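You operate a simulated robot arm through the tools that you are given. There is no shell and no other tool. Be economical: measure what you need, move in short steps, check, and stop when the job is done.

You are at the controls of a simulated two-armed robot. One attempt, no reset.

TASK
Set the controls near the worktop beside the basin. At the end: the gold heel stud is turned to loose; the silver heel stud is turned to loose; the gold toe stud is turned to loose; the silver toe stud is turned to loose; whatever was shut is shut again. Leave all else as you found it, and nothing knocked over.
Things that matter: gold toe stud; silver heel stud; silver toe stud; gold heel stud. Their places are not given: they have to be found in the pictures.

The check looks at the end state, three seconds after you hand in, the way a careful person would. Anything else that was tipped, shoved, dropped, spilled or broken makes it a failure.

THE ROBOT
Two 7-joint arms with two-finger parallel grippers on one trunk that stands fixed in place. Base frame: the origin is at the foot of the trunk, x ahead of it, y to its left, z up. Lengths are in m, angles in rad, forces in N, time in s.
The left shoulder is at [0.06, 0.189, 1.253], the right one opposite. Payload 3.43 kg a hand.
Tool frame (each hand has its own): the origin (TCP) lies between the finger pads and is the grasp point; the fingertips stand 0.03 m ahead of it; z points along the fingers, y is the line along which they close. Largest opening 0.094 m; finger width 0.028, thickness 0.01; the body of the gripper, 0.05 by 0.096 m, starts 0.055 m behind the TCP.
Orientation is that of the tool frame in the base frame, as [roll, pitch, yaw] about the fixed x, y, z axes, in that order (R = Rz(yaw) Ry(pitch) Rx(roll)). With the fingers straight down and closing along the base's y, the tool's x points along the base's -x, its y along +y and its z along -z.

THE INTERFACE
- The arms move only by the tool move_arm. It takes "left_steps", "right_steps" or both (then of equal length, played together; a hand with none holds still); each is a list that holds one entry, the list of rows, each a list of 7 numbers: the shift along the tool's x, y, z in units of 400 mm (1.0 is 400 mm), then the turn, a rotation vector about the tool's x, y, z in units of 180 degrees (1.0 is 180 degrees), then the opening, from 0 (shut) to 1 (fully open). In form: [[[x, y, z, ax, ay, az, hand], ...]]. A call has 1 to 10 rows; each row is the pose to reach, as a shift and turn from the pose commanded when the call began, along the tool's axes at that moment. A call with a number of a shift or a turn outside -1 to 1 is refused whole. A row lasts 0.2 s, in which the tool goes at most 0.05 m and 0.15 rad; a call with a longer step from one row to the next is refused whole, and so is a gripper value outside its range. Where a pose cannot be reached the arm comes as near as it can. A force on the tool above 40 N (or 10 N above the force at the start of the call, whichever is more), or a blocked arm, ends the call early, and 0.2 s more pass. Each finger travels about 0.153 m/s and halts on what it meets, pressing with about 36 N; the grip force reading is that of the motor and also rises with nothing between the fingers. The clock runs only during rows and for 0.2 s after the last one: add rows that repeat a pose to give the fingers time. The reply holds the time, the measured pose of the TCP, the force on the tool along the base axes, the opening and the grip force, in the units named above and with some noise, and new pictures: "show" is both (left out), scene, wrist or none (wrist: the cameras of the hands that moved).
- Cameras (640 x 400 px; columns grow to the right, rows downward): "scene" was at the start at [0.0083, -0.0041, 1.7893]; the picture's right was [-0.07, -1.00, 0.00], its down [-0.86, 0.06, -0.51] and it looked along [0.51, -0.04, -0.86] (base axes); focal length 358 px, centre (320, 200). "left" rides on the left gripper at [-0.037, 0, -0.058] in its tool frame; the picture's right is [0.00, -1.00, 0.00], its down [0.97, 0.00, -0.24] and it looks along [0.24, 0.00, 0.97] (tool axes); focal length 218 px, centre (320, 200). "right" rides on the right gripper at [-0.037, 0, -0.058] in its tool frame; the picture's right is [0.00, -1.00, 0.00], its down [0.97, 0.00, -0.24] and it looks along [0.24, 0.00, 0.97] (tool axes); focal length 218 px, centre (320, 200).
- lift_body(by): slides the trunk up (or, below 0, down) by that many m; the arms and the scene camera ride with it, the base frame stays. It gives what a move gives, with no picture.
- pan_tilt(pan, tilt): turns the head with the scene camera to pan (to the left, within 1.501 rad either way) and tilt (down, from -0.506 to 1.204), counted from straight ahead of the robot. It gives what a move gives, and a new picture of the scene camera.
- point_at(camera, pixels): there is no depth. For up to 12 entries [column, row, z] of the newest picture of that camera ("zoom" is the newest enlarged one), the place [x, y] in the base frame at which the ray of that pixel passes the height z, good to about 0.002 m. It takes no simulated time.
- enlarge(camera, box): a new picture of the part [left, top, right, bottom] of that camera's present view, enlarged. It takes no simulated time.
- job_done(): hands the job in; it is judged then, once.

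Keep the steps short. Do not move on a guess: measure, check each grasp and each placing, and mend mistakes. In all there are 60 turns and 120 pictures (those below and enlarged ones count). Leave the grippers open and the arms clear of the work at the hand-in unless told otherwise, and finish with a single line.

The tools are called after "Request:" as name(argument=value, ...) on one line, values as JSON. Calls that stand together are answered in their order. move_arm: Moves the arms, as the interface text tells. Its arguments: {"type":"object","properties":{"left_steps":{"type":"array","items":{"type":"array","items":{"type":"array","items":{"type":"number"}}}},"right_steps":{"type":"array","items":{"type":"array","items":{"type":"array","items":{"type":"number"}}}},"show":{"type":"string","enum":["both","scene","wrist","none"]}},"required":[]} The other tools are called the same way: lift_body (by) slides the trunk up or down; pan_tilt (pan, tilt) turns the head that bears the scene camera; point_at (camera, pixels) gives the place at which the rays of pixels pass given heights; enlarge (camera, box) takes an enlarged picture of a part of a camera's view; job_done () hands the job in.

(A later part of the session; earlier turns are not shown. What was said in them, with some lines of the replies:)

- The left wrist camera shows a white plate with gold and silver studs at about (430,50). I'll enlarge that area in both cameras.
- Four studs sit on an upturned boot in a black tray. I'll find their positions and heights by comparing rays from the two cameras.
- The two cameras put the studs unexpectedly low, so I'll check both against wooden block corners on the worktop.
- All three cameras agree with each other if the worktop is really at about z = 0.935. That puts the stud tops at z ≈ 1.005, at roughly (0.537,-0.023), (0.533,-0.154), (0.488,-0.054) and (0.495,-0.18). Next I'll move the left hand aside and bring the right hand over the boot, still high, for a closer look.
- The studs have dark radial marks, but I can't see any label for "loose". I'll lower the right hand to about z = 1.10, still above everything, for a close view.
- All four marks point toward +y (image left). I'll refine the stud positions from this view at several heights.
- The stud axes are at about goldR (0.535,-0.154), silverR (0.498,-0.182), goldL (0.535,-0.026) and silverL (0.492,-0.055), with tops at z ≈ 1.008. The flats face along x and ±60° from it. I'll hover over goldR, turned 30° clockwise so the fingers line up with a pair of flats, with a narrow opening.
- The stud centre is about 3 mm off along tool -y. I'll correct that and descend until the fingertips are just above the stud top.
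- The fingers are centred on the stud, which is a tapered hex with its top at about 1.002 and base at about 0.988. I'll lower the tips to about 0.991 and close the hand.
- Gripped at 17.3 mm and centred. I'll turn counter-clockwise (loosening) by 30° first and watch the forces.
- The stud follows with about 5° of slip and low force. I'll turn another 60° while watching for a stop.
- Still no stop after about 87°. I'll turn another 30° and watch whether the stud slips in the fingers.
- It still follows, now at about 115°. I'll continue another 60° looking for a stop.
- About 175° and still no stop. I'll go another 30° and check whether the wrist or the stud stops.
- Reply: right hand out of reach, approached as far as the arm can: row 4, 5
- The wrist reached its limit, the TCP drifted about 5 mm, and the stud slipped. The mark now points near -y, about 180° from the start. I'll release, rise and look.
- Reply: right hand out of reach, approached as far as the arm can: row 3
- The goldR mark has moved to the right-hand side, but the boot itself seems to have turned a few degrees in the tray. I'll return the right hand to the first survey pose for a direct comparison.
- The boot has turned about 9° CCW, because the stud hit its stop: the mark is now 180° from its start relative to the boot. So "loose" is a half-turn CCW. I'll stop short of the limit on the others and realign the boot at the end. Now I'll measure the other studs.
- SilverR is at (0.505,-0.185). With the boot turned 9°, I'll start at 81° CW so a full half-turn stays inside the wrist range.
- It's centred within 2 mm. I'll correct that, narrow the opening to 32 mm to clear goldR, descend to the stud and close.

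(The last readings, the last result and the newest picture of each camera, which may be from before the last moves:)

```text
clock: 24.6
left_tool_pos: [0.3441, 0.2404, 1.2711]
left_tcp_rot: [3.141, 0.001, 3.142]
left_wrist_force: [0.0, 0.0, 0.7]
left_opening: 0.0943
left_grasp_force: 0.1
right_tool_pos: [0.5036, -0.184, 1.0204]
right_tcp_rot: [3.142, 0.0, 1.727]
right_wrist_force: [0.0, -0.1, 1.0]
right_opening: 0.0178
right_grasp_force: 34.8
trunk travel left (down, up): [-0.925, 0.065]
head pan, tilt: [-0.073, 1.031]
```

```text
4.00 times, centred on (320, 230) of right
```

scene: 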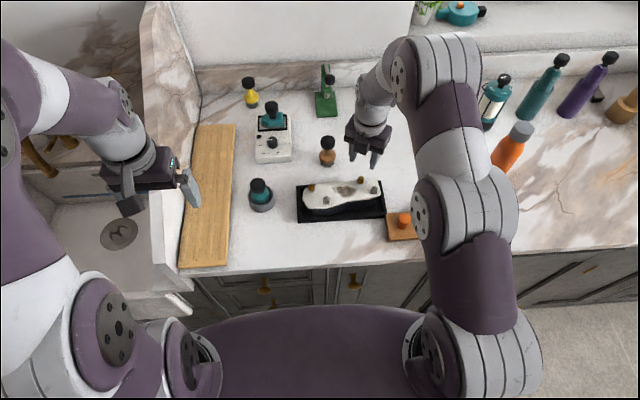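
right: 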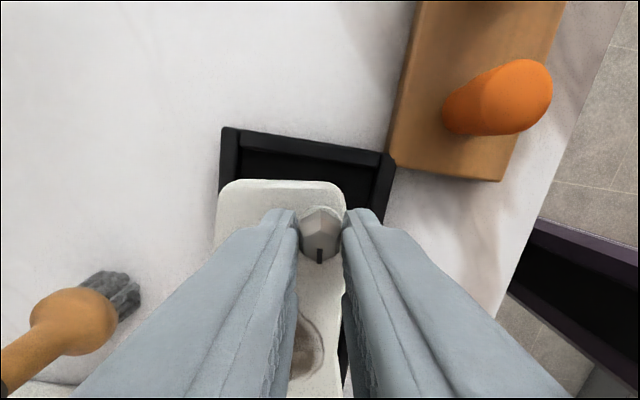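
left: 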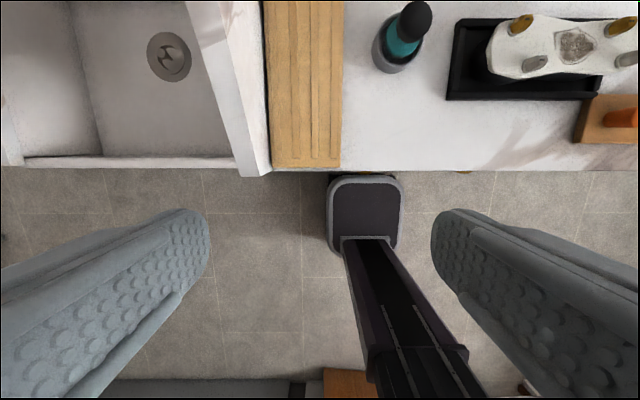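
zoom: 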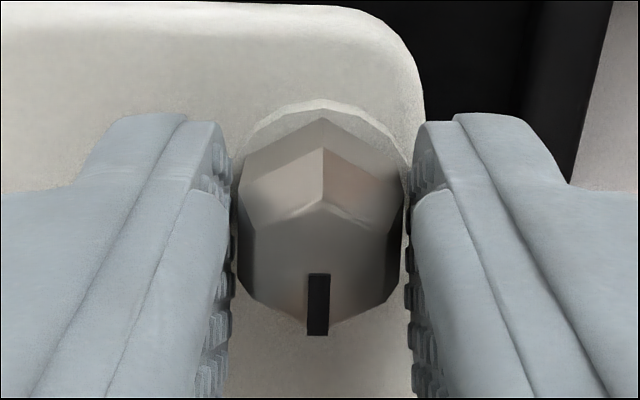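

Gripped at 17.8 mm. I'll turn CCW in two calls of 75°, then check.

Request:
move_arm(right_steps=[[[0, 0, 0, 0, 0, -0.0417, 0.03], [0, 0, 0, 0, 0, -0.0833, 0.03], [0, 0, 0, 0, 0, -0.125, 0.03], [0, 0, 0, 0, 0, -0.1667, 0.03], [0, 0, 0, 0, 0, -0.2083, 0.03], [0, 0, 0, 0, 0, -0.25, 0.03], [0, 0, 0, 0, 0, -0.2917, 0.03], [0, 0, 0, 0, 0, -0.3333, 0.03], [0, 0, 0, 0, 0, -0.375, 0.03], [0, 0, 0, 0, 0, -0.4167, 0.03]]], show="none")

Request:
move_arm(right_steps=[[[0, 0, 0, 0, 0, -0.0417, 0.03], [0, 0, 0, 0, 0, -0.0833, 0.03], [0, 0, 0, 0, 0, -0.125, 0.03], [0, 0, 0, 0, 0, -0.1667, 0.03], [0, 0, 0, 0, 0, -0.2083, 0.03], [0, 0, 0, 0, 0, -0.25, 0.03], [0, 0, 0, 0, 0, -0.2917, 0.03], [0, 0, 0, 0, 0, -0.3333, 0.03], [0, 0, 0, 0, 0, -0.375, 0.03], [0, 0, 0, 0, 0, -0.4167, 0.03]]], show="wrist")

Request:
enlarge(camera="right", box=[240, 180, 400, 280])

```text
clock: 26.8
left_tool_pos: [0.3436, 0.2398, 1.2711]
left_tcp_rot: [-3.141, -0.002, -3.141]
left_wrist_force: [0.4, 0.8, -0.7]
left_opening: 0.0941
left_grasp_force: 0.1
right_tool_pos: [0.5027, -0.1842, 1.0204]
right_tcp_rot: [3.141, 0.002, 3.041]
right_wrist_force: [1.1, -3.2, 0.2]
right_opening: 0.0176
right_grasp_force: 35.8
trunk travel left (down, up): [-0.925, 0.065]
head pan, tilt: [-0.073, 1.031]
```

```text
clock: 29.0
left_tool_pos: [0.3435, 0.2393, 1.2717]
left_tcp_rot: [-3.141, 0.001, 3.14]
left_wrist_force: [1.3, -1.4, 0.3]
left_opening: 0.094
left_grasp_force: 0.0
right_tool_pos: [0.5014, -0.1829, 1.0202]
right_tcp_rot: [3.139, -0.001, -1.933]
right_wrist_force: [-0.5, -0.1, -0.1]
right_opening: 0.0177
right_grasp_force: 35.8
trunk travel left (down, up): [-0.925, 0.065]
head pan, tilt: [-0.073, 1.031]
```

right: 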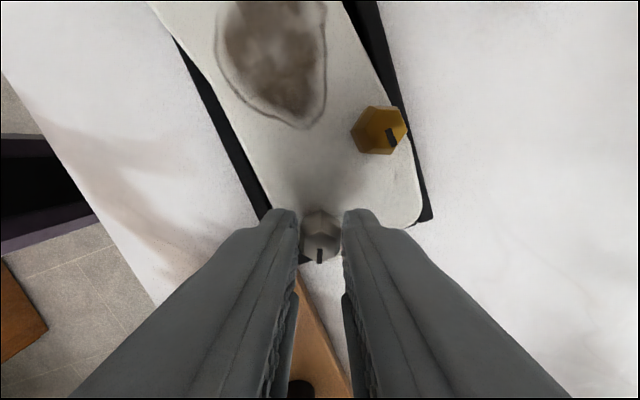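

```text
4.00 times, centred on (320, 230) of right
```

zoom: 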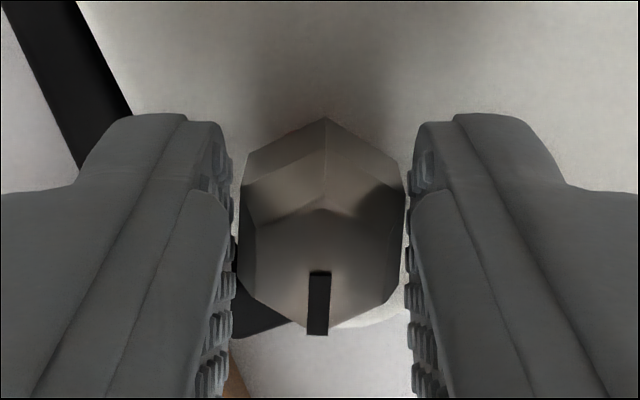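

It has turned 150° with no slip. I'll turn the last 30°.

Request:
move_arm(right_steps=[[[0, 0, 0, 0, 0, -0.0417, 0.03], [0, 0, 0, 0, 0, -0.0833, 0.03], [0, 0, 0, 0, 0, -0.12, 0.03], [0, 0, 0, 0, 0, -0.145, 0.03], [0, 0, 0, 0, 0, -0.165, 0.03], [0, 0, 0, 0, 0, -0.165, 0.03]]], show="wrist")

Request:
enlarge(camera="right", box=[240, 130, 432, 250])

```text
clock: 30.4
left_tool_pos: [0.3439, 0.2398, 1.2724]
left_tcp_rot: [-3.142, -0.002, 3.141]
left_wrist_force: [-0.4, -0.4, -0.7]
left_opening: 0.0938
left_grasp_force: 0.1
right_tool_pos: [0.5028, -0.182, 1.0213]
right_tcp_rot: [3.141, 0.001, -1.418]
right_wrist_force: [0.4, 3.4, -0.6]
right_opening: 0.0178
right_grasp_force: 36.2
trunk travel left (down, up): [-0.925, 0.065]
head pan, tilt: [-0.073, 1.031]
```

right: 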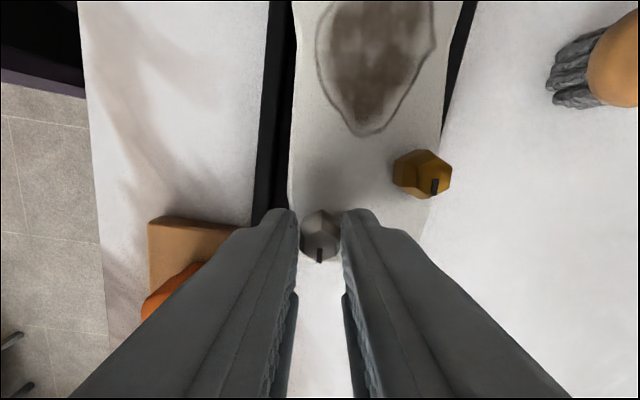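

```text
3.33 times, centred on (336, 190) of right
```

zoom: 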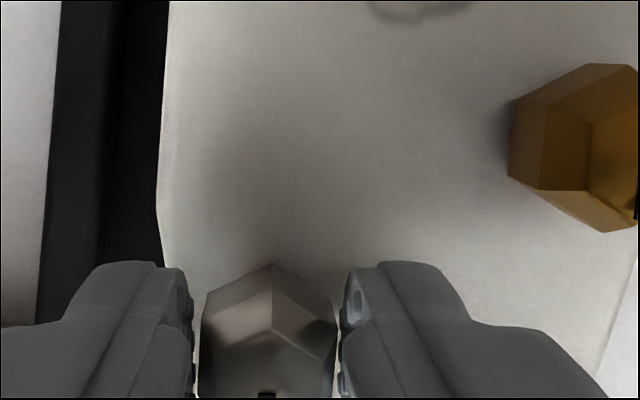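

The silver and gold marks are now parallel, so silverR is at about 180°. I'll release, rise, start rotating back, and measure the brush behind the tray for clearance.

Request:
move_arm(right_steps=[[[0, 0, 0, 0, 0, 0, 0.34], [0, 0, 0, 0, 0, 0, 0.34], [0, 0, -0.1, 0, 0, 0, 0.34], [0, 0, -0.2, 0, 0, 0.047, 0.34], [0, 0, -0.225, 0, 0, 0.094, 0.34], [0, 0, -0.225, 0, 0, 0.141, 0.34], [0, 0, -0.225, 0, 0, 0.188, 0.34], [0, 0, -0.225, 0, 0, 0.235, 0.34], [0, 0, -0.225, 0, 0, 0.282, 0.34], [0, 0, -0.225, 0, 0, 0.329, 0.34]]], show="scene")

Request:
enlarge(camera="scene", box=[280, 120, 440, 220])

Request:
point_at(camera="scene", pixels=[[327, 164, 0.936], [328, 140, 1.02], [328, 140, 1.04], [328, 140, 1.0], [262, 185, 1.05], [259, 208, 0.936]])

```text
clock: 32.6
left_tool_pos: [0.3433, 0.2397, 1.2723]
left_tcp_rot: [-3.141, 0.0, -3.141]
left_wrist_force: [-0.2, 0.1, -0.5]
left_opening: 0.094
left_grasp_force: 0.1
right_tool_pos: [0.5028, -0.1845, 1.1112]
right_tcp_rot: [3.141, 0.002, -2.455]
right_wrist_force: [-0.3, 0.5, -0.3]
right_opening: 0.032
right_grasp_force: 0.0
trunk travel left (down, up): [-0.925, 0.065]
head pan, tilt: [-0.073, 1.031]
```

scene: 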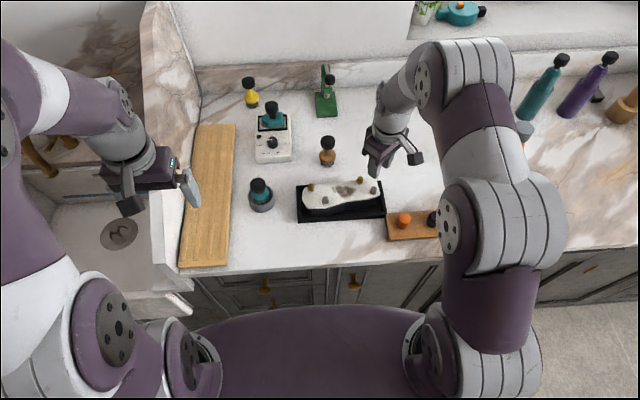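

```text
4.00 times, centred on (360, 170) of scene
```

zoom: 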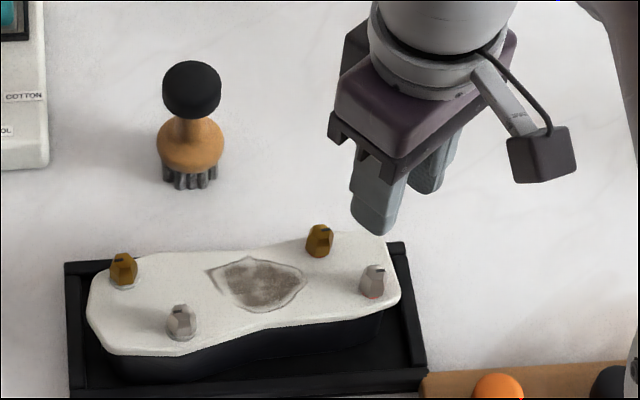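

```text
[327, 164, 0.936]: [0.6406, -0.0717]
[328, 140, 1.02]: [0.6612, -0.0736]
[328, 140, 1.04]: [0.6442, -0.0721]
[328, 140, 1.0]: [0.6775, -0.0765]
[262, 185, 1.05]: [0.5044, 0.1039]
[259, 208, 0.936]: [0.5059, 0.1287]
```

The brush at (0.645,-0.072) has its top at about 1.035, below the gripper body. I'll move over goldL while rotating back.

Request:
move_arm(right_steps=[[[-0.03, 0.02775, 0, 0, 0, 0.047, 0.34], [-0.06, 0.0555, 0, 0, 0, 0.094, 0.34], [-0.09, 0.08325, 0, 0, 0, 0.141, 0.34], [-0.12, 0.111, 0, 0, 0, 0.188, 0.34], [-0.15, 0.13875, 0, 0, 0, 0.235, 0.34], [-0.18, 0.1665, 0, 0, 0, 0.282, 0.34], [-0.21, 0.19425, 0, 0, 0, 0.329, 0.34], [-0.24, 0.222, 0, 0, 0, 0.376, 0.34], [-0.27, 0.24975, 0, 0, 0, 0.423, 0.34], [-0.3, 0.28, 0, 0, 0, 0.47, 0.34]]], show="none")

Request:
move_arm(right_steps=[[[0, 0, 0, 0, 0, 0.045, 0.34], [0, 0, 0, 0, 0, 0.09, 0.34], [0, 0, 0, 0, 0, 0.135, 0.34], [0, 0, 0, 0, 0, 0.18, 0.34], [0, 0, 0, 0, 0, 0.201, 0.34], [0, 0, 0, 0, 0, 0.201, 0.34]]])

Request:
enlarge(camera="right", box=[272, 160, 368, 220])

```text
clock: 34.8
left_tool_pos: [0.3427, 0.2417, 1.271]
left_tcp_rot: [-3.141, 0.001, 3.141]
left_wrist_force: [-0.5, 0.6, -0.8]
left_opening: 0.0943
left_grasp_force: 0.0
right_tool_pos: [0.5243, -0.0227, 1.1123]
right_tcp_rot: [3.14, 0.0, 2.353]
right_wrist_force: [0.8, 0.1, -0.2]
right_opening: 0.0321
right_grasp_force: 0.1
trunk travel left (down, up): [-0.925, 0.065]
head pan, tilt: [-0.073, 1.031]
```

```text
clock: 36.2
left_tool_pos: [0.3439, 0.2407, 1.272]
left_tcp_rot: [-3.141, 0.001, 3.141]
left_wrist_force: [0.7, -0.8, -0.2]
left_opening: 0.094
left_grasp_force: 0.0
right_tool_pos: [0.5248, -0.0216, 1.1112]
right_tcp_rot: [-3.141, 0.001, 1.721]
right_wrist_force: [1.4, -0.6, 0.1]
right_opening: 0.0319
right_grasp_force: 0.0
trunk travel left (down, up): [-0.925, 0.065]
head pan, tilt: [-0.073, 1.031]
```

scene: 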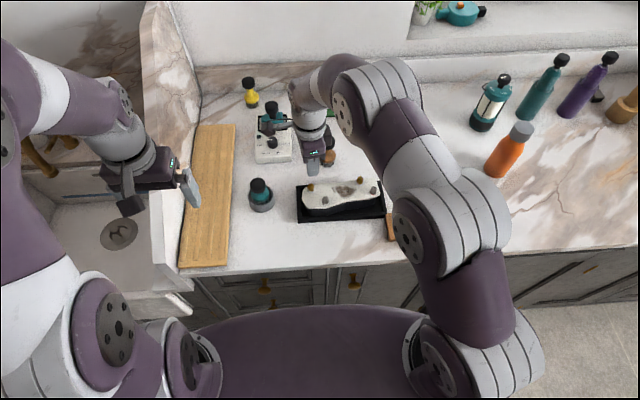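
right: 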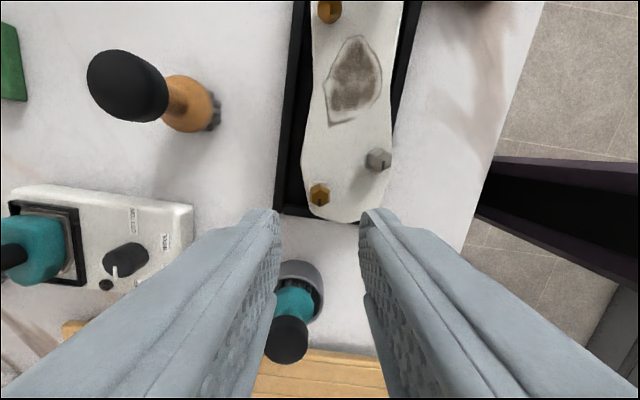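

```text
6.67 times, centred on (320, 190) of right
```

zoom: 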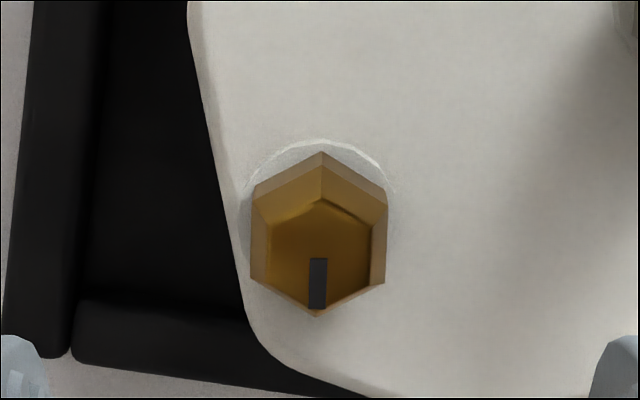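

Column-centred; about 2 mm of correction is needed along tool x. I'll descend to the stud and close.

Request:
move_arm(right_steps=[[[0.005, 0, 0.06, 0, 0, 0, 0.34], [0.005, 0, 0.12, 0, 0, 0, 0.34], [0.005, 0, 0.17, 0, 0, 0, 0.34], [0.005, 0, 0.2, 0, 0, 0, 0.34], [0.005, 0, 0.225, 0, 0, 0, 0.34], [0.005, 0, 0.225, 0, 0, 0, 0.34], [0.005, 0, 0.225, 0, 0, 0, 0.25], [0.005, 0, 0.225, 0, 0, 0, 0.15], [0.005, 0, 0.225, 0, 0, 0, 0.05], [0.005, 0, 0.225, 0, 0, 0, 0.03]]], show="wrist")

Request:
enlarge(camera="right", box=[240, 180, 400, 280])

```text
clock: 38.4
left_tool_pos: [0.3431, 0.2402, 1.2716]
left_tcp_rot: [3.141, -0.001, -3.141]
left_wrist_force: [0.3, -0.5, -0.1]
left_opening: 0.0937
left_grasp_force: 0.1
right_tool_pos: [0.5239, -0.0185, 1.0217]
right_tcp_rot: [3.141, 0.001, 1.725]
right_wrist_force: [-1.6, -0.6, 0.5]
right_opening: 0.0179
right_grasp_force: 36.2
trunk travel left (down, up): [-0.925, 0.065]
head pan, tilt: [-0.073, 1.031]
```

right: 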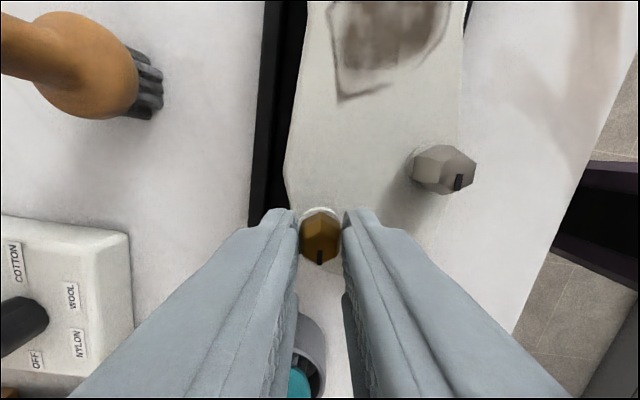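

```text
4.00 times, centred on (320, 230) of right
```

zoom: 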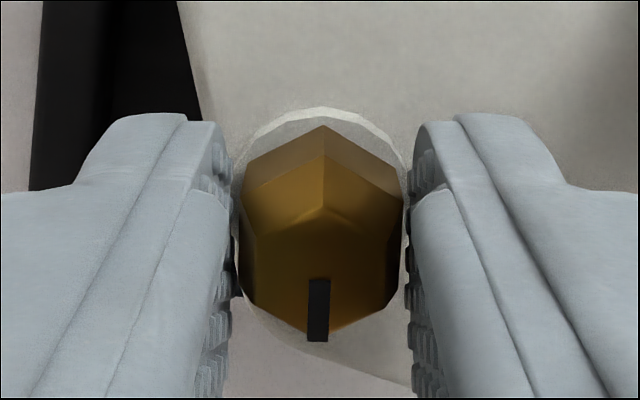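

GoldL is gripped. I'll turn it CCW 150° in two calls.

Request:
move_arm(right_steps=[[[0, 0, 0, 0, 0, -0.0417, 0.03], [0, 0, 0, 0, 0, -0.0833, 0.03], [0, 0, 0, 0, 0, -0.125, 0.03], [0, 0, 0, 0, 0, -0.1667, 0.03], [0, 0, 0, 0, 0, -0.2083, 0.03], [0, 0, 0, 0, 0, -0.25, 0.03], [0, 0, 0, 0, 0, -0.2917, 0.03], [0, 0, 0, 0, 0, -0.3333, 0.03], [0, 0, 0, 0, 0, -0.375, 0.03], [0, 0, 0, 0, 0, -0.4167, 0.03]]], show="scene")

Request:
move_arm(right_steps=[[[0, 0, 0, 0, 0, -0.0417, 0.03], [0, 0, 0, 0, 0, -0.0833, 0.03], [0, 0, 0, 0, 0, -0.125, 0.03], [0, 0, 0, 0, 0, -0.1667, 0.03], [0, 0, 0, 0, 0, -0.2083, 0.03], [0, 0, 0, 0, 0, -0.25, 0.03], [0, 0, 0, 0, 0, -0.2917, 0.03], [0, 0, 0, 0, 0, -0.3333, 0.03], [0, 0, 0, 0, 0, -0.375, 0.03], [0, 0, 0, 0, 0, -0.4167, 0.03]]], show="wrist")

```text
clock: 40.6
left_tool_pos: [0.3433, 0.2407, 1.2717]
left_tcp_rot: [-3.141, 0.0, 3.141]
left_wrist_force: [0.2, -0.2, -0.8]
left_opening: 0.0941
left_grasp_force: 0.1
right_tool_pos: [0.5238, -0.0181, 1.0209]
right_tcp_rot: [-3.141, 0.003, 3.034]
right_wrist_force: [7.4, 0.7, 17.2]
right_opening: 0.0177
right_grasp_force: 35.7
trunk travel left (down, up): [-0.925, 0.065]
head pan, tilt: [-0.073, 1.031]
```

scene: 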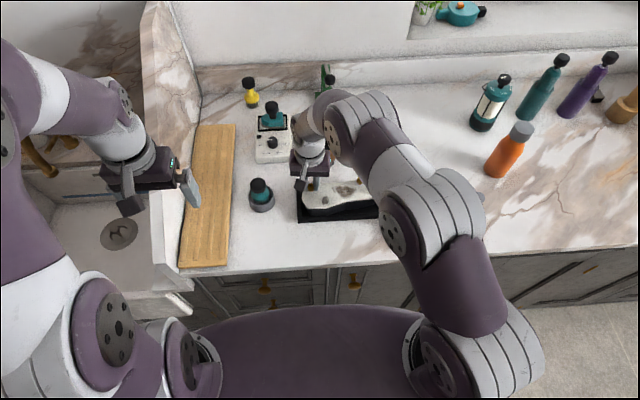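

```text
clock: 42.8
left_tool_pos: [0.3432, 0.2398, 1.2724]
left_tcp_rot: [-3.141, 0.002, -3.141]
left_wrist_force: [-0.2, -0.3, -0.5]
left_opening: 0.0938
left_grasp_force: 0.1
right_tool_pos: [0.5233, -0.0186, 1.0207]
right_tcp_rot: [-3.14, 0.0, -1.939]
right_wrist_force: [9.3, 2.7, 18.4]
right_opening: 0.0175
right_grasp_force: 35.9
trunk travel left (down, up): [-0.925, 0.065]
head pan, tilt: [-0.073, 1.031]
```

right: 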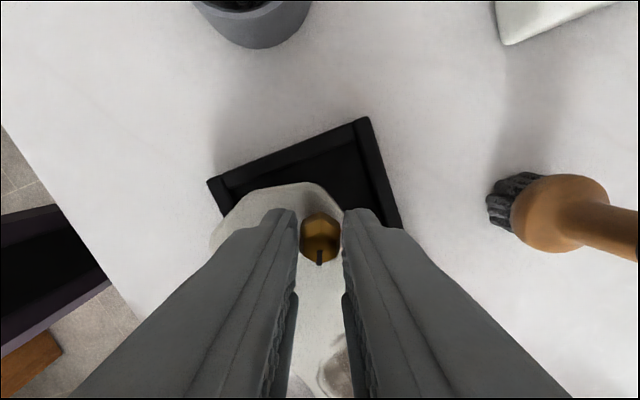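

The force reads about 18 N upward, so something is touching. I'll look at the scene before turning further.

Request:
pan_tilt(pan=-0.073, tilt=0.9)

Request:
enlarge(camera="scene", box=[230, 90, 410, 270])

Request:
enlarge(camera="right", box=[200, 170, 440, 320])

```text
clock: 43.5
left_tool_pos: [0.3433, 0.24, 1.2717]
left_tcp_rot: [3.141, 0.001, 3.141]
left_wrist_force: [-0.7, -0.3, -0.5]
left_opening: 0.094
left_grasp_force: 0.0
right_tool_pos: [0.5248, -0.0188, 1.0212]
right_tcp_rot: [-3.14, 0.001, -1.941]
right_wrist_force: [9.1, 2.5, 19.6]
right_opening: 0.0177
right_grasp_force: 36.3
trunk travel left (down, up): [-0.925, 0.065]
head pan, tilt: [-0.073, 0.901]
```

scene: 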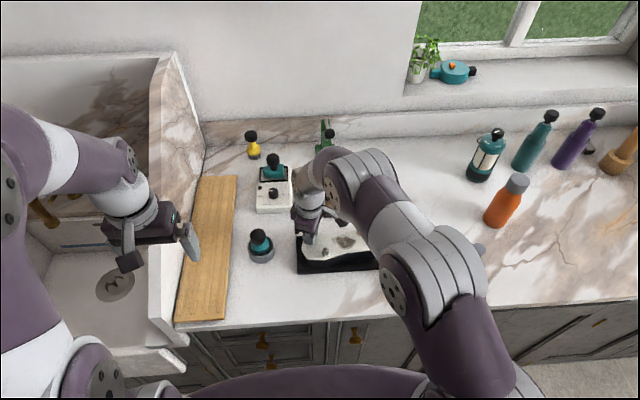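

```text
2.22 times, centred on (320, 180) of scene
```

zoom: 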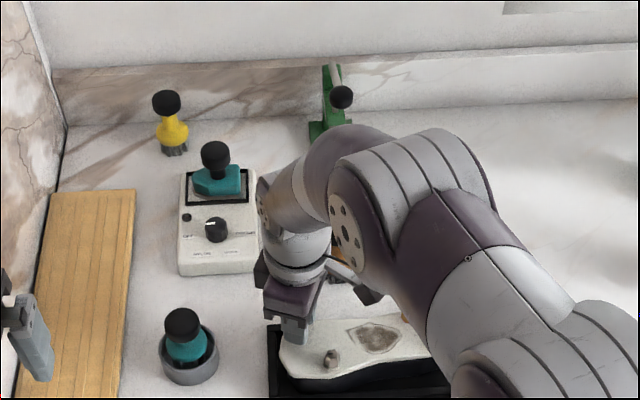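

```text
2.67 times, centred on (320, 245) of right
```

zoom: 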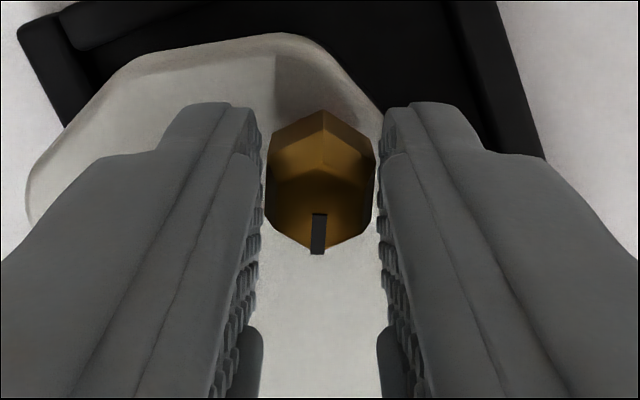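

The camera box and brush don't explain a steady push across the whole turn; more likely the boot edge is jammed on the tray rail. I'll ease the hand up 1.5 mm and +x 2 mm to see how the force responds.

Request:
move_arm(right_steps=[[[-0.0018, -0.0047, -0.00375, 0, 0, 0, 0.03], [-0.0018, -0.0047, -0.00375, 0, 0, 0, 0.03]]], show="wrist")

```text
clock: 44.1
left_tool_pos: [0.3435, 0.2399, 1.2711]
left_tcp_rot: [-3.139, 0.001, -3.14]
left_wrist_force: [0.0, -0.4, -0.6]
left_opening: 0.0939
left_grasp_force: 0.1
right_tool_pos: [0.5236, -0.0177, 1.0208]
right_tcp_rot: [3.14, -0.004, -1.942]
right_wrist_force: [0.3, 6.3, 4.3]
right_opening: 0.0178
right_grasp_force: 36.7
trunk travel left (down, up): [-0.925, 0.065]
head pan, tilt: [-0.073, 0.901]
```

right: 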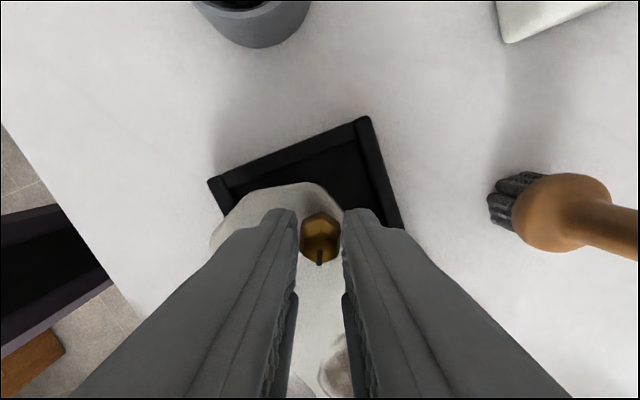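

The force dropped to a few newtons. I'll finish the remaining 28°.

Request:
move_arm(right_steps=[[[0, 0, 0, 0, 0, -0.0417, 0.03], [0, 0, 0, 0, 0, -0.0833, 0.03], [0, 0, 0, 0, 0, -0.12, 0.03], [0, 0, 0, 0, 0, -0.14, 0.03], [0, 0, 0, 0, 0, -0.158, 0.03], [0, 0, 0, 0, 0, -0.158, 0.03]]], show="wrist")

Request:
enlarge(camera="right", box=[200, 130, 440, 280])

```text
clock: 45.5
left_tool_pos: [0.3446, 0.2392, 1.2716]
left_tcp_rot: [-3.141, -0.001, 3.141]
left_wrist_force: [0.7, -0.4, 0.2]
left_opening: 0.094
left_grasp_force: 0.0
right_tool_pos: [0.5256, -0.019, 1.0217]
right_tcp_rot: [3.14, 0.0, -1.443]
right_wrist_force: [0.1, -0.3, -0.6]
right_opening: 0.0179
right_grasp_force: 35.4
trunk travel left (down, up): [-0.925, 0.065]
head pan, tilt: [-0.073, 0.901]
```

right: 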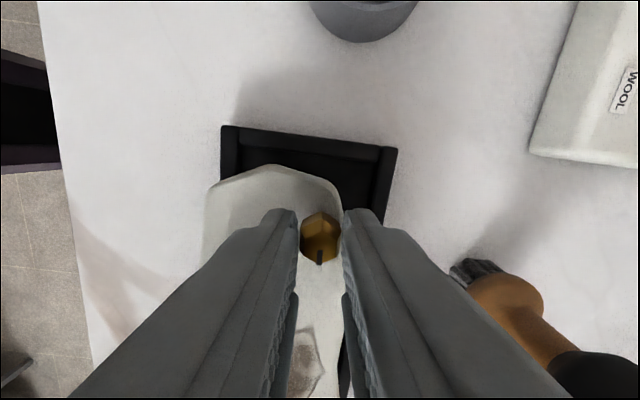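

```text
2.67 times, centred on (320, 205) of right
```

zoom: 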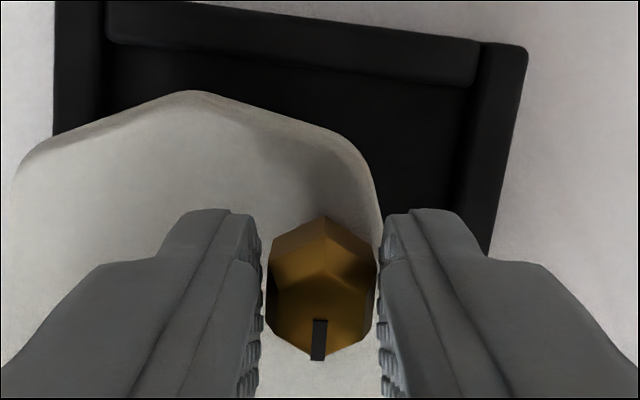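

GoldL is done and the force is zero. While holding it, I'll slide the boot end back toward its original place (+x 11 mm, -y 6 mm), turning CW 8.5° along with it.

Request:
move_arm(right_steps=[[[0.003, -0.0042, 0, 0, 0, 0.008, 0.03], [0.006, -0.0085, 0, 0, 0, 0.016, 0.03], [0.009, -0.0127, 0, 0, 0, 0.024, 0.03], [0.012, -0.017, 0, 0, 0, 0.032, 0.03], [0.0153, -0.0212, 0, 0, 0, 0.04, 0.03], [0.0184, -0.0254, 0, 0, 0, 0.047, 0.03], [0.0184, -0.0254, 0, 0, 0, 0.047, 0.03]]])

Request:
enlarge(camera="right", box=[200, 130, 440, 280])

```text
clock: 47.1
left_tool_pos: [0.3447, 0.2396, 1.273]
left_tcp_rot: [3.141, -0.001, 3.141]
left_wrist_force: [0.2, 0.2, -0.4]
left_opening: 0.0942
left_grasp_force: 0.0
right_tool_pos: [0.5369, -0.0253, 1.0227]
right_tcp_rot: [3.141, 0.002, -1.594]
right_wrist_force: [0.1, -0.5, -0.1]
right_opening: 0.0178
right_grasp_force: 36.4
trunk travel left (down, up): [-0.925, 0.065]
head pan, tilt: [-0.073, 0.901]
```

scene: 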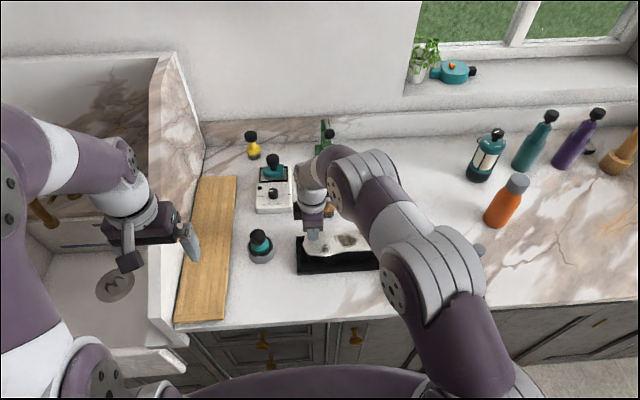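
right: 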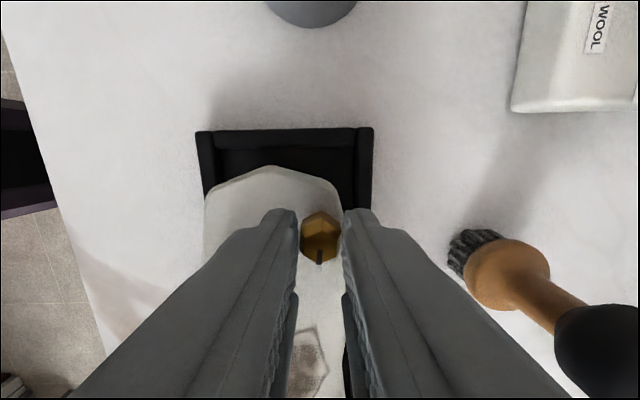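

```text
2.67 times, centred on (320, 205) of right
```

zoom: 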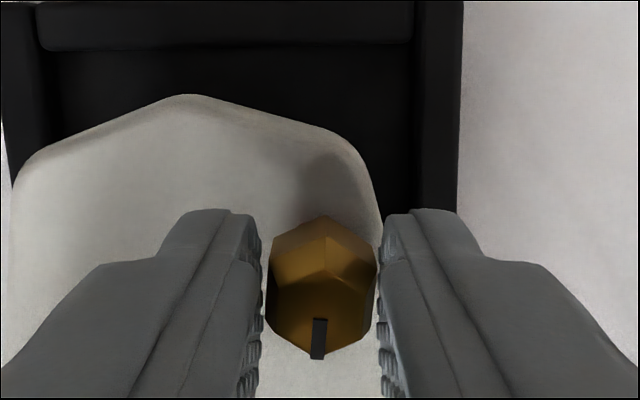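

The boot turned with the stud and the force is zero. I'll release, rise, and return to the survey pose to compare.

Request:
move_arm(right_steps=[[[0, 0, 0, 0, 0, 0, 0.34], [0, 0, 0, 0, 0, 0, 0.34], [0, 0, -0.1, 0, 0, 0, 0.34], [0.03, 0.03, -0.15, 0, 0, 0.047, 0.34], [0.06, 0.06, -0.2, 0, 0, 0.094, 0.34], [0.09, 0.09, -0.25, 0, 0, 0.141, 0.34], [0.12, 0.12, -0.3, 0, 0, 0.188, 0.34], [0.15, 0.15, -0.35, 0, 0, 0.235, 0.34], [0.18, 0.185, -0.4, 0, 0, 0.282, 0.34], [0.205, 0.2155, -0.44, 0, 0, 0.329, 0.34]]], show="none")

Request:
move_arm(right_steps=[[[0, 0, 0, 0, 0, 0.045, 0.34], [0, 0, 0, 0, 0, 0.09, 0.34], [0, 0, 0, 0, 0, 0.135, 0.34], [0, 0, 0, 0, 0, 0.1636, 0.34], [0, 0, 0, 0, 0, 0.1636, 0.34]]], show="wrist")

Request:
enlarge(camera="right", box=[220, 70, 420, 195])

```text
clock: 49.3
left_tool_pos: [0.3429, 0.2406, 1.2724]
left_tcp_rot: [-3.141, 0.001, -3.141]
left_wrist_force: [-0.2, -0.3, 0.2]
left_opening: 0.094
left_grasp_force: 0.0
right_tool_pos: [0.4471, -0.106, 1.1996]
right_tcp_rot: [-3.141, -0.001, -2.627]
right_wrist_force: [0.8, -0.5, 0.0]
right_opening: 0.0322
right_grasp_force: 0.1
trunk travel left (down, up): [-0.925, 0.065]
head pan, tilt: [-0.073, 0.901]
```

```text
clock: 50.5
left_tool_pos: [0.3433, 0.2398, 1.2723]
left_tcp_rot: [3.141, -0.001, 3.141]
left_wrist_force: [-0.7, 0.7, -0.8]
left_opening: 0.0938
left_grasp_force: 0.1
right_tool_pos: [0.4487, -0.1039, 1.2]
right_tcp_rot: [-3.141, 0.0, -3.141]
right_wrist_force: [0.8, -1.0, -0.1]
right_opening: 0.0318
right_grasp_force: 0.0
trunk travel left (down, up): [-0.925, 0.065]
head pan, tilt: [-0.073, 0.901]
```

right: 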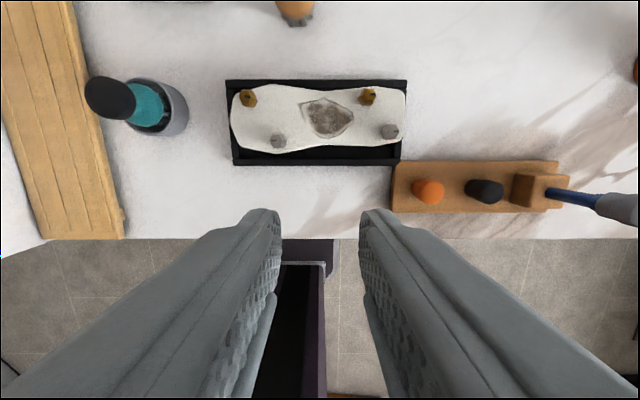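

```text
3.20 times, centred on (320, 132) of right
```

zoom: 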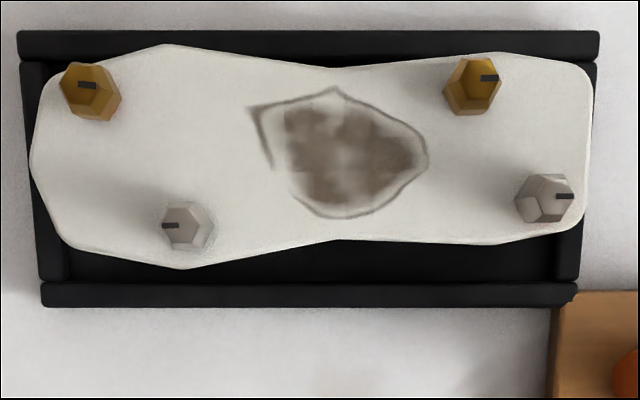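

The boot is now within about 2° and 3 mm of its original place, and three marks point -y. Now the last stud, silverL.

Request:
point_at(camera="right", pixels=[[278.2, 140.3, 1.0], [279.5, 140.8, 0.985], [278.2, 140.3, 1.005]])

```text
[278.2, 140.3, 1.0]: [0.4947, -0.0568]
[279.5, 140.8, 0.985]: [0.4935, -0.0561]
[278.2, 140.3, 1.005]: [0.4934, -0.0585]
```

Request:
move_arm(right_steps=[[[-0.011, 0.012, 0.022, 0, 0, 0.0476, 0.34], [-0.022, 0.024, 0.044, 0, 0, 0.0952, 0.34], [-0.033, 0.036, 0.066, 0, 0, 0.1428, 0.34], [-0.045, 0.048, 0.09, 0, 0, 0.1904, 0.34], [-0.056, 0.059, 0.112, 0, 0, 0.238, 0.34], [-0.068, 0.071, 0.135, 0, 0, 0.2856, 0.34], [-0.079, 0.082, 0.157, 0, 0, 0.3332, 0.34], [-0.09, 0.094, 0.18, 0, 0, 0.3808, 0.34], [-0.102, 0.106, 0.202, 0, 0, 0.4284, 0.34], [-0.113, 0.1175, 0.225, 0, 0, 0.476, 0.34]]], show="wrist")

Request:
enlarge(camera="right", box=[272, 160, 368, 220])

```text
clock: 52.7
left_tool_pos: [0.3435, 0.2408, 1.2715]
left_tcp_rot: [-3.141, 0.0, 3.141]
left_wrist_force: [-0.6, 0.5, 0.0]
left_opening: 0.094
left_grasp_force: 0.0
right_tool_pos: [0.4943, -0.0576, 1.1085]
right_tcp_rot: [-3.141, 0.0, 1.645]
right_wrist_force: [0.1, 0.2, -0.4]
right_opening: 0.0321
right_grasp_force: 0.1
trunk travel left (down, up): [-0.925, 0.065]
head pan, tilt: [-0.073, 0.901]
```

right: 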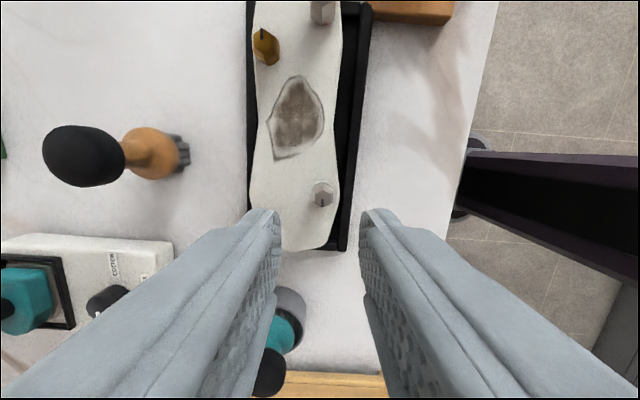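

```text
6.67 times, centred on (320, 190) of right
```

zoom: 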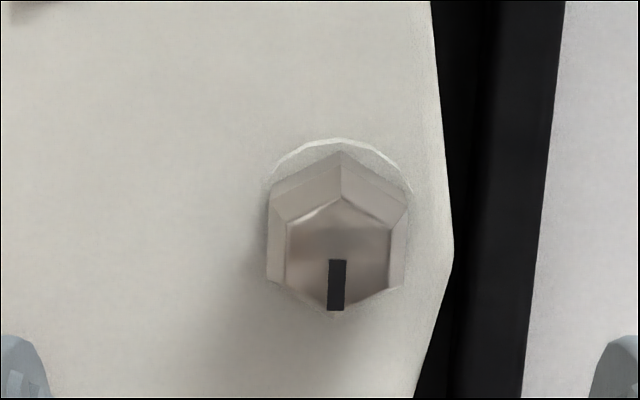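

Centred with small corrections. I'll descend to 1.0225 and close.

Request:
move_arm(right_steps=[[[0.005, -0.0055, 0.06, 0, 0, 0, 0.34], [0.005, -0.0055, 0.12, 0, 0, 0, 0.34], [0.005, -0.0055, 0.17, 0, 0, 0, 0.34], [0.005, -0.0055, 0.2, 0, 0, 0, 0.34], [0.005, -0.0055, 0.215, 0, 0, 0, 0.34], [0.005, -0.0055, 0.215, 0, 0, 0, 0.34], [0.005, -0.0055, 0.215, 0, 0, 0, 0.25], [0.005, -0.0055, 0.215, 0, 0, 0, 0.15], [0.005, -0.0055, 0.215, 0, 0, 0, 0.05], [0.005, -0.0055, 0.215, 0, 0, 0, 0.03]]], show="wrist")

Request:
enlarge(camera="right", box=[240, 180, 400, 280])

```text
clock: 54.9
left_tool_pos: [0.3438, 0.2399, 1.2722]
left_tcp_rot: [3.14, -0.001, 3.141]
left_wrist_force: [0.4, -0.6, -0.3]
left_opening: 0.0938
left_grasp_force: 0.0
right_tool_pos: [0.4913, -0.0547, 1.0229]
right_tcp_rot: [-3.138, 0.001, 1.647]
right_wrist_force: [0.9, 0.3, 2.0]
right_opening: 0.0179
right_grasp_force: 36.3
trunk travel left (down, up): [-0.925, 0.065]
head pan, tilt: [-0.073, 0.901]
```

right: 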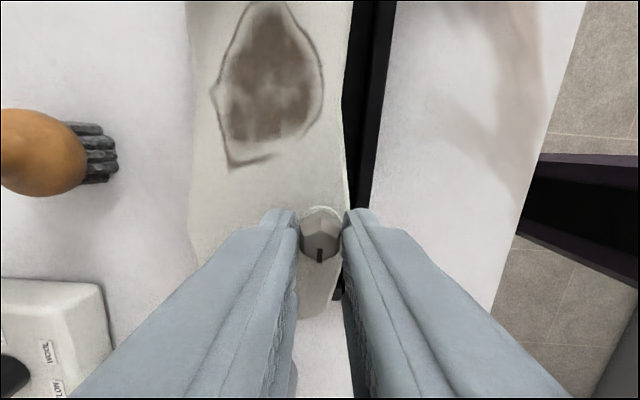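

```text
4.00 times, centred on (320, 230) of right
```

zoom: 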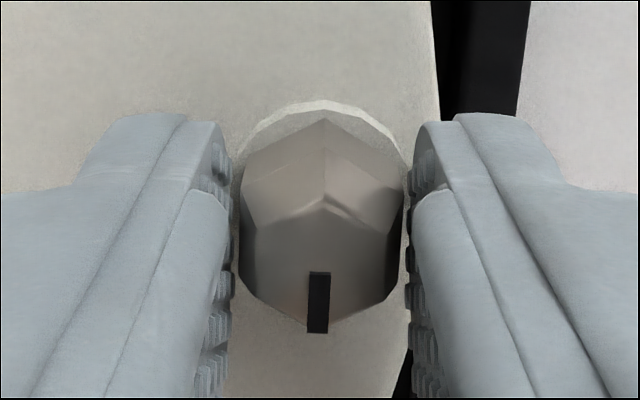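

Gripped. I'll turn CCW in two calls of 75°, watching the force.

Request:
move_arm(right_steps=[[[0, 0, 0, 0, 0, -0.0417, 0.03], [0, 0, 0, 0, 0, -0.0833, 0.03], [0, 0, 0, 0, 0, -0.125, 0.03], [0, 0, 0, 0, 0, -0.1667, 0.03], [0, 0, 0, 0, 0, -0.2083, 0.03], [0, 0, 0, 0, 0, -0.25, 0.03], [0, 0, 0, 0, 0, -0.2917, 0.03], [0, 0, 0, 0, 0, -0.3333, 0.03], [0, 0, 0, 0, 0, -0.375, 0.03], [0, 0, 0, 0, 0, -0.4167, 0.03]]], show="none")

Request:
move_arm(right_steps=[[[0, 0, 0, 0, 0, -0.0417, 0.03], [0, 0, 0, 0, 0, -0.0833, 0.03], [0, 0, 0, 0, 0, -0.125, 0.03], [0, 0, 0, 0, 0, -0.1667, 0.03], [0, 0, 0, 0, 0, -0.2083, 0.03], [0, 0, 0, 0, 0, -0.25, 0.03], [0, 0, 0, 0, 0, -0.2917, 0.03], [0, 0, 0, 0, 0, -0.3333, 0.03], [0, 0, 0, 0, 0, -0.375, 0.03], [0, 0, 0, 0, 0, -0.4167, 0.03]]], show="wrist")

```text
clock: 57.1
left_tool_pos: [0.3436, 0.2397, 1.2721]
left_tcp_rot: [3.14, 0.0, -3.141]
left_wrist_force: [0.2, 0.1, 0.6]
left_opening: 0.0941
left_grasp_force: 0.1
right_tool_pos: [0.4921, -0.0559, 1.0228]
right_tcp_rot: [-3.141, 0.0, 2.958]
right_wrist_force: [-1.4, -0.5, 0.2]
right_opening: 0.0181
right_grasp_force: 36.2
trunk travel left (down, up): [-0.925, 0.065]
head pan, tilt: [-0.073, 0.901]
```

```text
clock: 59.3
left_tool_pos: [0.3449, 0.2405, 1.2716]
left_tcp_rot: [3.141, 0.001, -3.141]
left_wrist_force: [0.1, -0.1, 0.0]
left_opening: 0.0941
left_grasp_force: 0.1
right_tool_pos: [0.4907, -0.0562, 1.0222]
right_tcp_rot: [-3.141, 0.0, -2.013]
right_wrist_force: [1.4, 1.2, 1.0]
right_opening: 0.0176
right_grasp_force: 36.2
trunk travel left (down, up): [-0.925, 0.065]
head pan, tilt: [-0.073, 0.901]
```

right: 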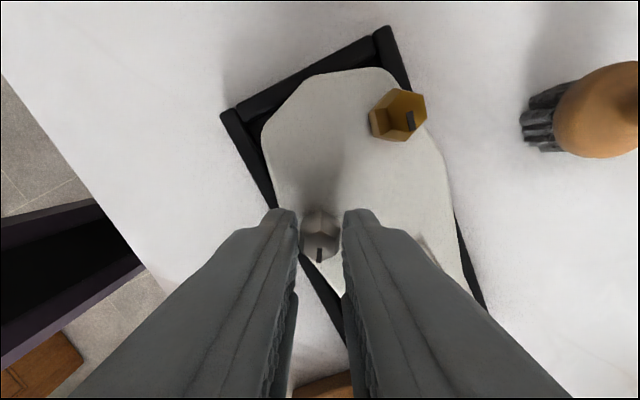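

Smooth so far. Now the last 29°.

Request:
move_arm(right_steps=[[[0, 0, 0, 0, 0, -0.0417, 0.03], [0, 0, 0, 0, 0, -0.0833, 0.03], [0, 0, 0, 0, 0, -0.12, 0.03], [0, 0, 0, 0, 0, -0.145, 0.03], [0, 0, 0, 0, 0, -0.163, 0.03], [0, 0, 0, 0, 0, -0.163, 0.03]]], show="wrist")

```text
clock: 60.7
left_tool_pos: [0.3443, 0.2398, 1.2698]
left_tcp_rot: [-3.14, -0.001, -3.141]
left_wrist_force: [-0.2, -0.3, -0.2]
left_opening: 0.0939
left_grasp_force: 0.1
right_tool_pos: [0.4915, -0.0568, 1.023]
right_tcp_rot: [3.141, 0.0, -1.503]
right_wrist_force: [-0.2, 2.0, 0.0]
right_opening: 0.0176
right_grasp_force: 36.2
trunk travel left (down, up): [-0.925, 0.065]
head pan, tilt: [-0.073, 0.901]
```

right: 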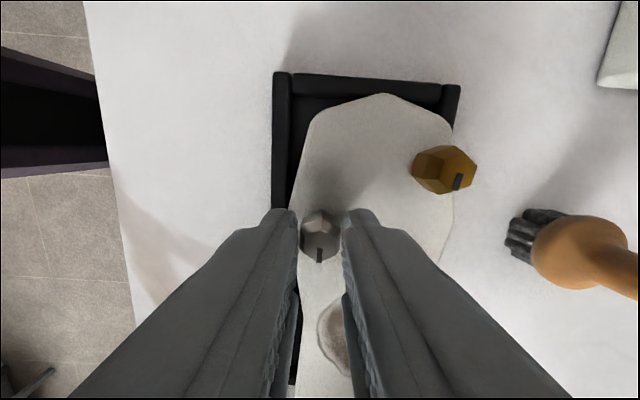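

SilverL is done. I'll release, rise and survey again.

Request:
move_arm(right_steps=[[[0, 0, 0, 0, 0, 0, 0.34], [0, 0, 0, 0, 0, 0, 0.34], [0, 0, -0.1, 0, 0, 0, 0.34], [0.015, 0.015, -0.15, 0, 0, 0.047, 0.34], [0.03, 0.03, -0.2, 0, 0, 0.094, 0.34], [0.045, 0.05, -0.25, 0, 0, 0.141, 0.34], [0.06, 0.065, -0.3, 0, 0, 0.188, 0.34], [0.08, 0.08, -0.35, 0, 0, 0.235, 0.34], [0.095, 0.1, -0.4, 0, 0, 0.282, 0.34], [0.11, 0.115, -0.4425, 0, 0, 0.329, 0.34]]], show="none")

Request:
move_arm(right_steps=[[[0, 0, 0, 0, 0, 0.045, 0.34], [0, 0, 0, 0, 0, 0.09, 0.34], [0, 0, 0, 0, 0, 0.135, 0.34], [0, 0, 0, 0, 0, 0.18, 0.34], [0, 0, 0, 0, 0, 0.1926, 0.34], [0, 0, 0, 0, 0, 0.1926, 0.34]]], show="wrist")

Request:
enlarge(camera="right", box=[220, 70, 420, 195])

```text
clock: 62.9
left_tool_pos: [0.3433, 0.2398, 1.2721]
left_tcp_rot: [-3.14, -0.001, 3.141]
left_wrist_force: [-0.2, 0.5, 0.1]
left_opening: 0.0941
left_grasp_force: 0.2
right_tool_pos: [0.4491, -0.1042, 1.1988]
right_tcp_rot: [-3.141, -0.001, -2.541]
right_wrist_force: [0.2, -0.2, -1.1]
right_opening: 0.0321
right_grasp_force: 0.2
trunk travel left (down, up): [-0.925, 0.065]
head pan, tilt: [-0.073, 0.901]
```

```text
clock: 64.3
left_tool_pos: [0.3443, 0.2394, 1.2717]
left_tcp_rot: [3.141, -0.002, -3.142]
left_wrist_force: [-0.6, -0.6, -0.9]
left_opening: 0.0941
left_grasp_force: 0.2
right_tool_pos: [0.4473, -0.1034, 1.1995]
right_tcp_rot: [3.141, 0.002, 3.138]
right_wrist_force: [-0.3, -0.3, 0.4]
right_opening: 0.0322
right_grasp_force: 0.1
trunk travel left (down, up): [-0.925, 0.065]
head pan, tilt: [-0.073, 0.901]
```

right: 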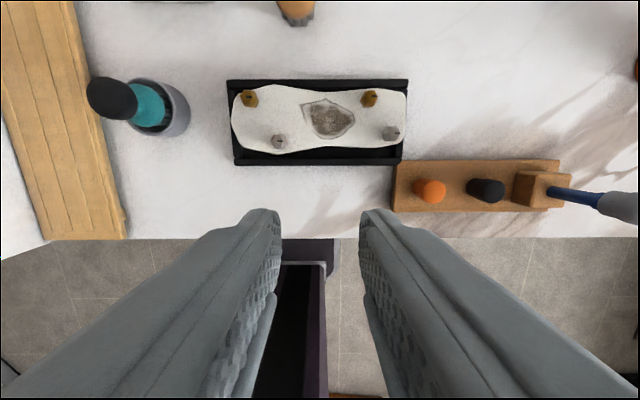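

```text
3.20 times, centred on (320, 132) of right
```

zoom: 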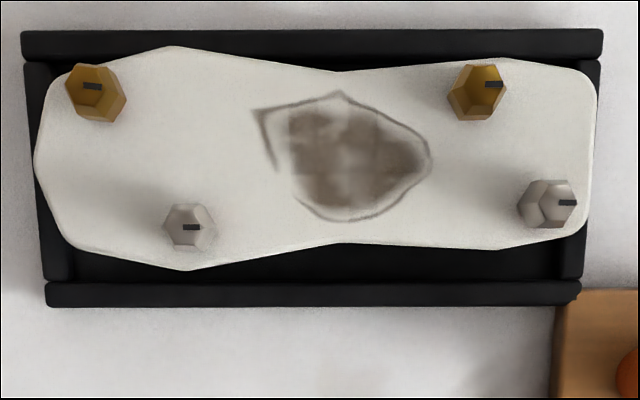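

All four marks now point the opposite way, and the boot is back within about 1°. I'll open the right gripper, park it near its start pose, and check the scene.

Request:
move_arm(right_steps=[[[0.05, -0.06, -0.03, 0, 0, 0, 0.34], [0.11, -0.13, -0.06, 0, 0, 0, 0.34], [0.17, -0.2, -0.09, 0, 0, 0, 0.5], [0.22, -0.27, -0.12, 0, 0, 0, 0.7], [0.27, -0.34, -0.12, 0, 0, 0, 0.9], [0.325, -0.4, -0.12, 0, 0, 0, 1], [0.325, -0.4, -0.12, 0, 0, 0, 1]]], show="scene")

Request:
enlarge(camera="scene", box=[220, 110, 420, 280])

```text
clock: 65.9
left_tool_pos: [0.3431, 0.2405, 1.2719]
left_tcp_rot: [-3.141, 0.0, -3.141]
left_wrist_force: [-0.2, -0.3, -0.1]
left_opening: 0.0942
left_grasp_force: 0.0
right_tool_pos: [0.3167, -0.2604, 1.249]
right_tcp_rot: [-3.141, -0.002, 3.14]
right_wrist_force: [0.1, -0.3, 0.7]
right_opening: 0.0941
right_grasp_force: 0.0
trunk travel left (down, up): [-0.925, 0.065]
head pan, tilt: [-0.073, 0.901]
```

scene: 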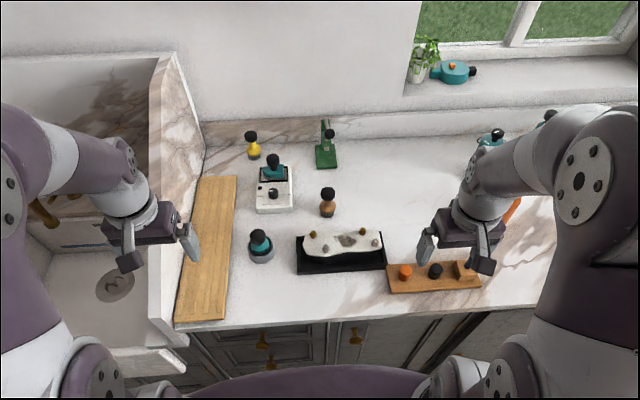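

```text
2.35 times, centred on (320, 195) of scene
```

zoom: 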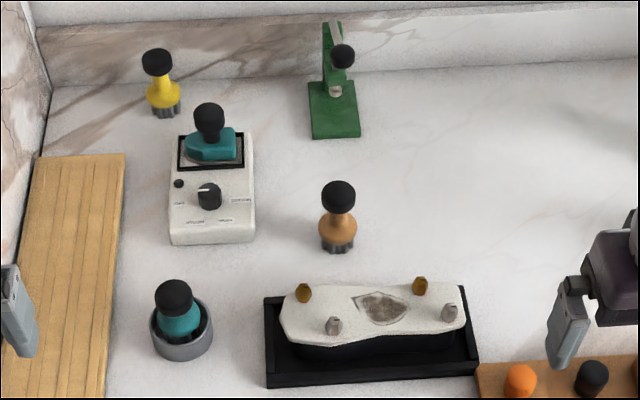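

Everything is upright, the arms are clear, and both grippers are open. I'll hand in.

Request:
job_done()

```text
The job is handed in.
```

All four studs are turned a half-turn counter-clockwise, which I took as loose since nothing was labelled and only gold toe/heel stud one was run to a stop; the boot shifted in its tray and was set back to within about 1°, nothing had to be opened, and nothing was knocked over.
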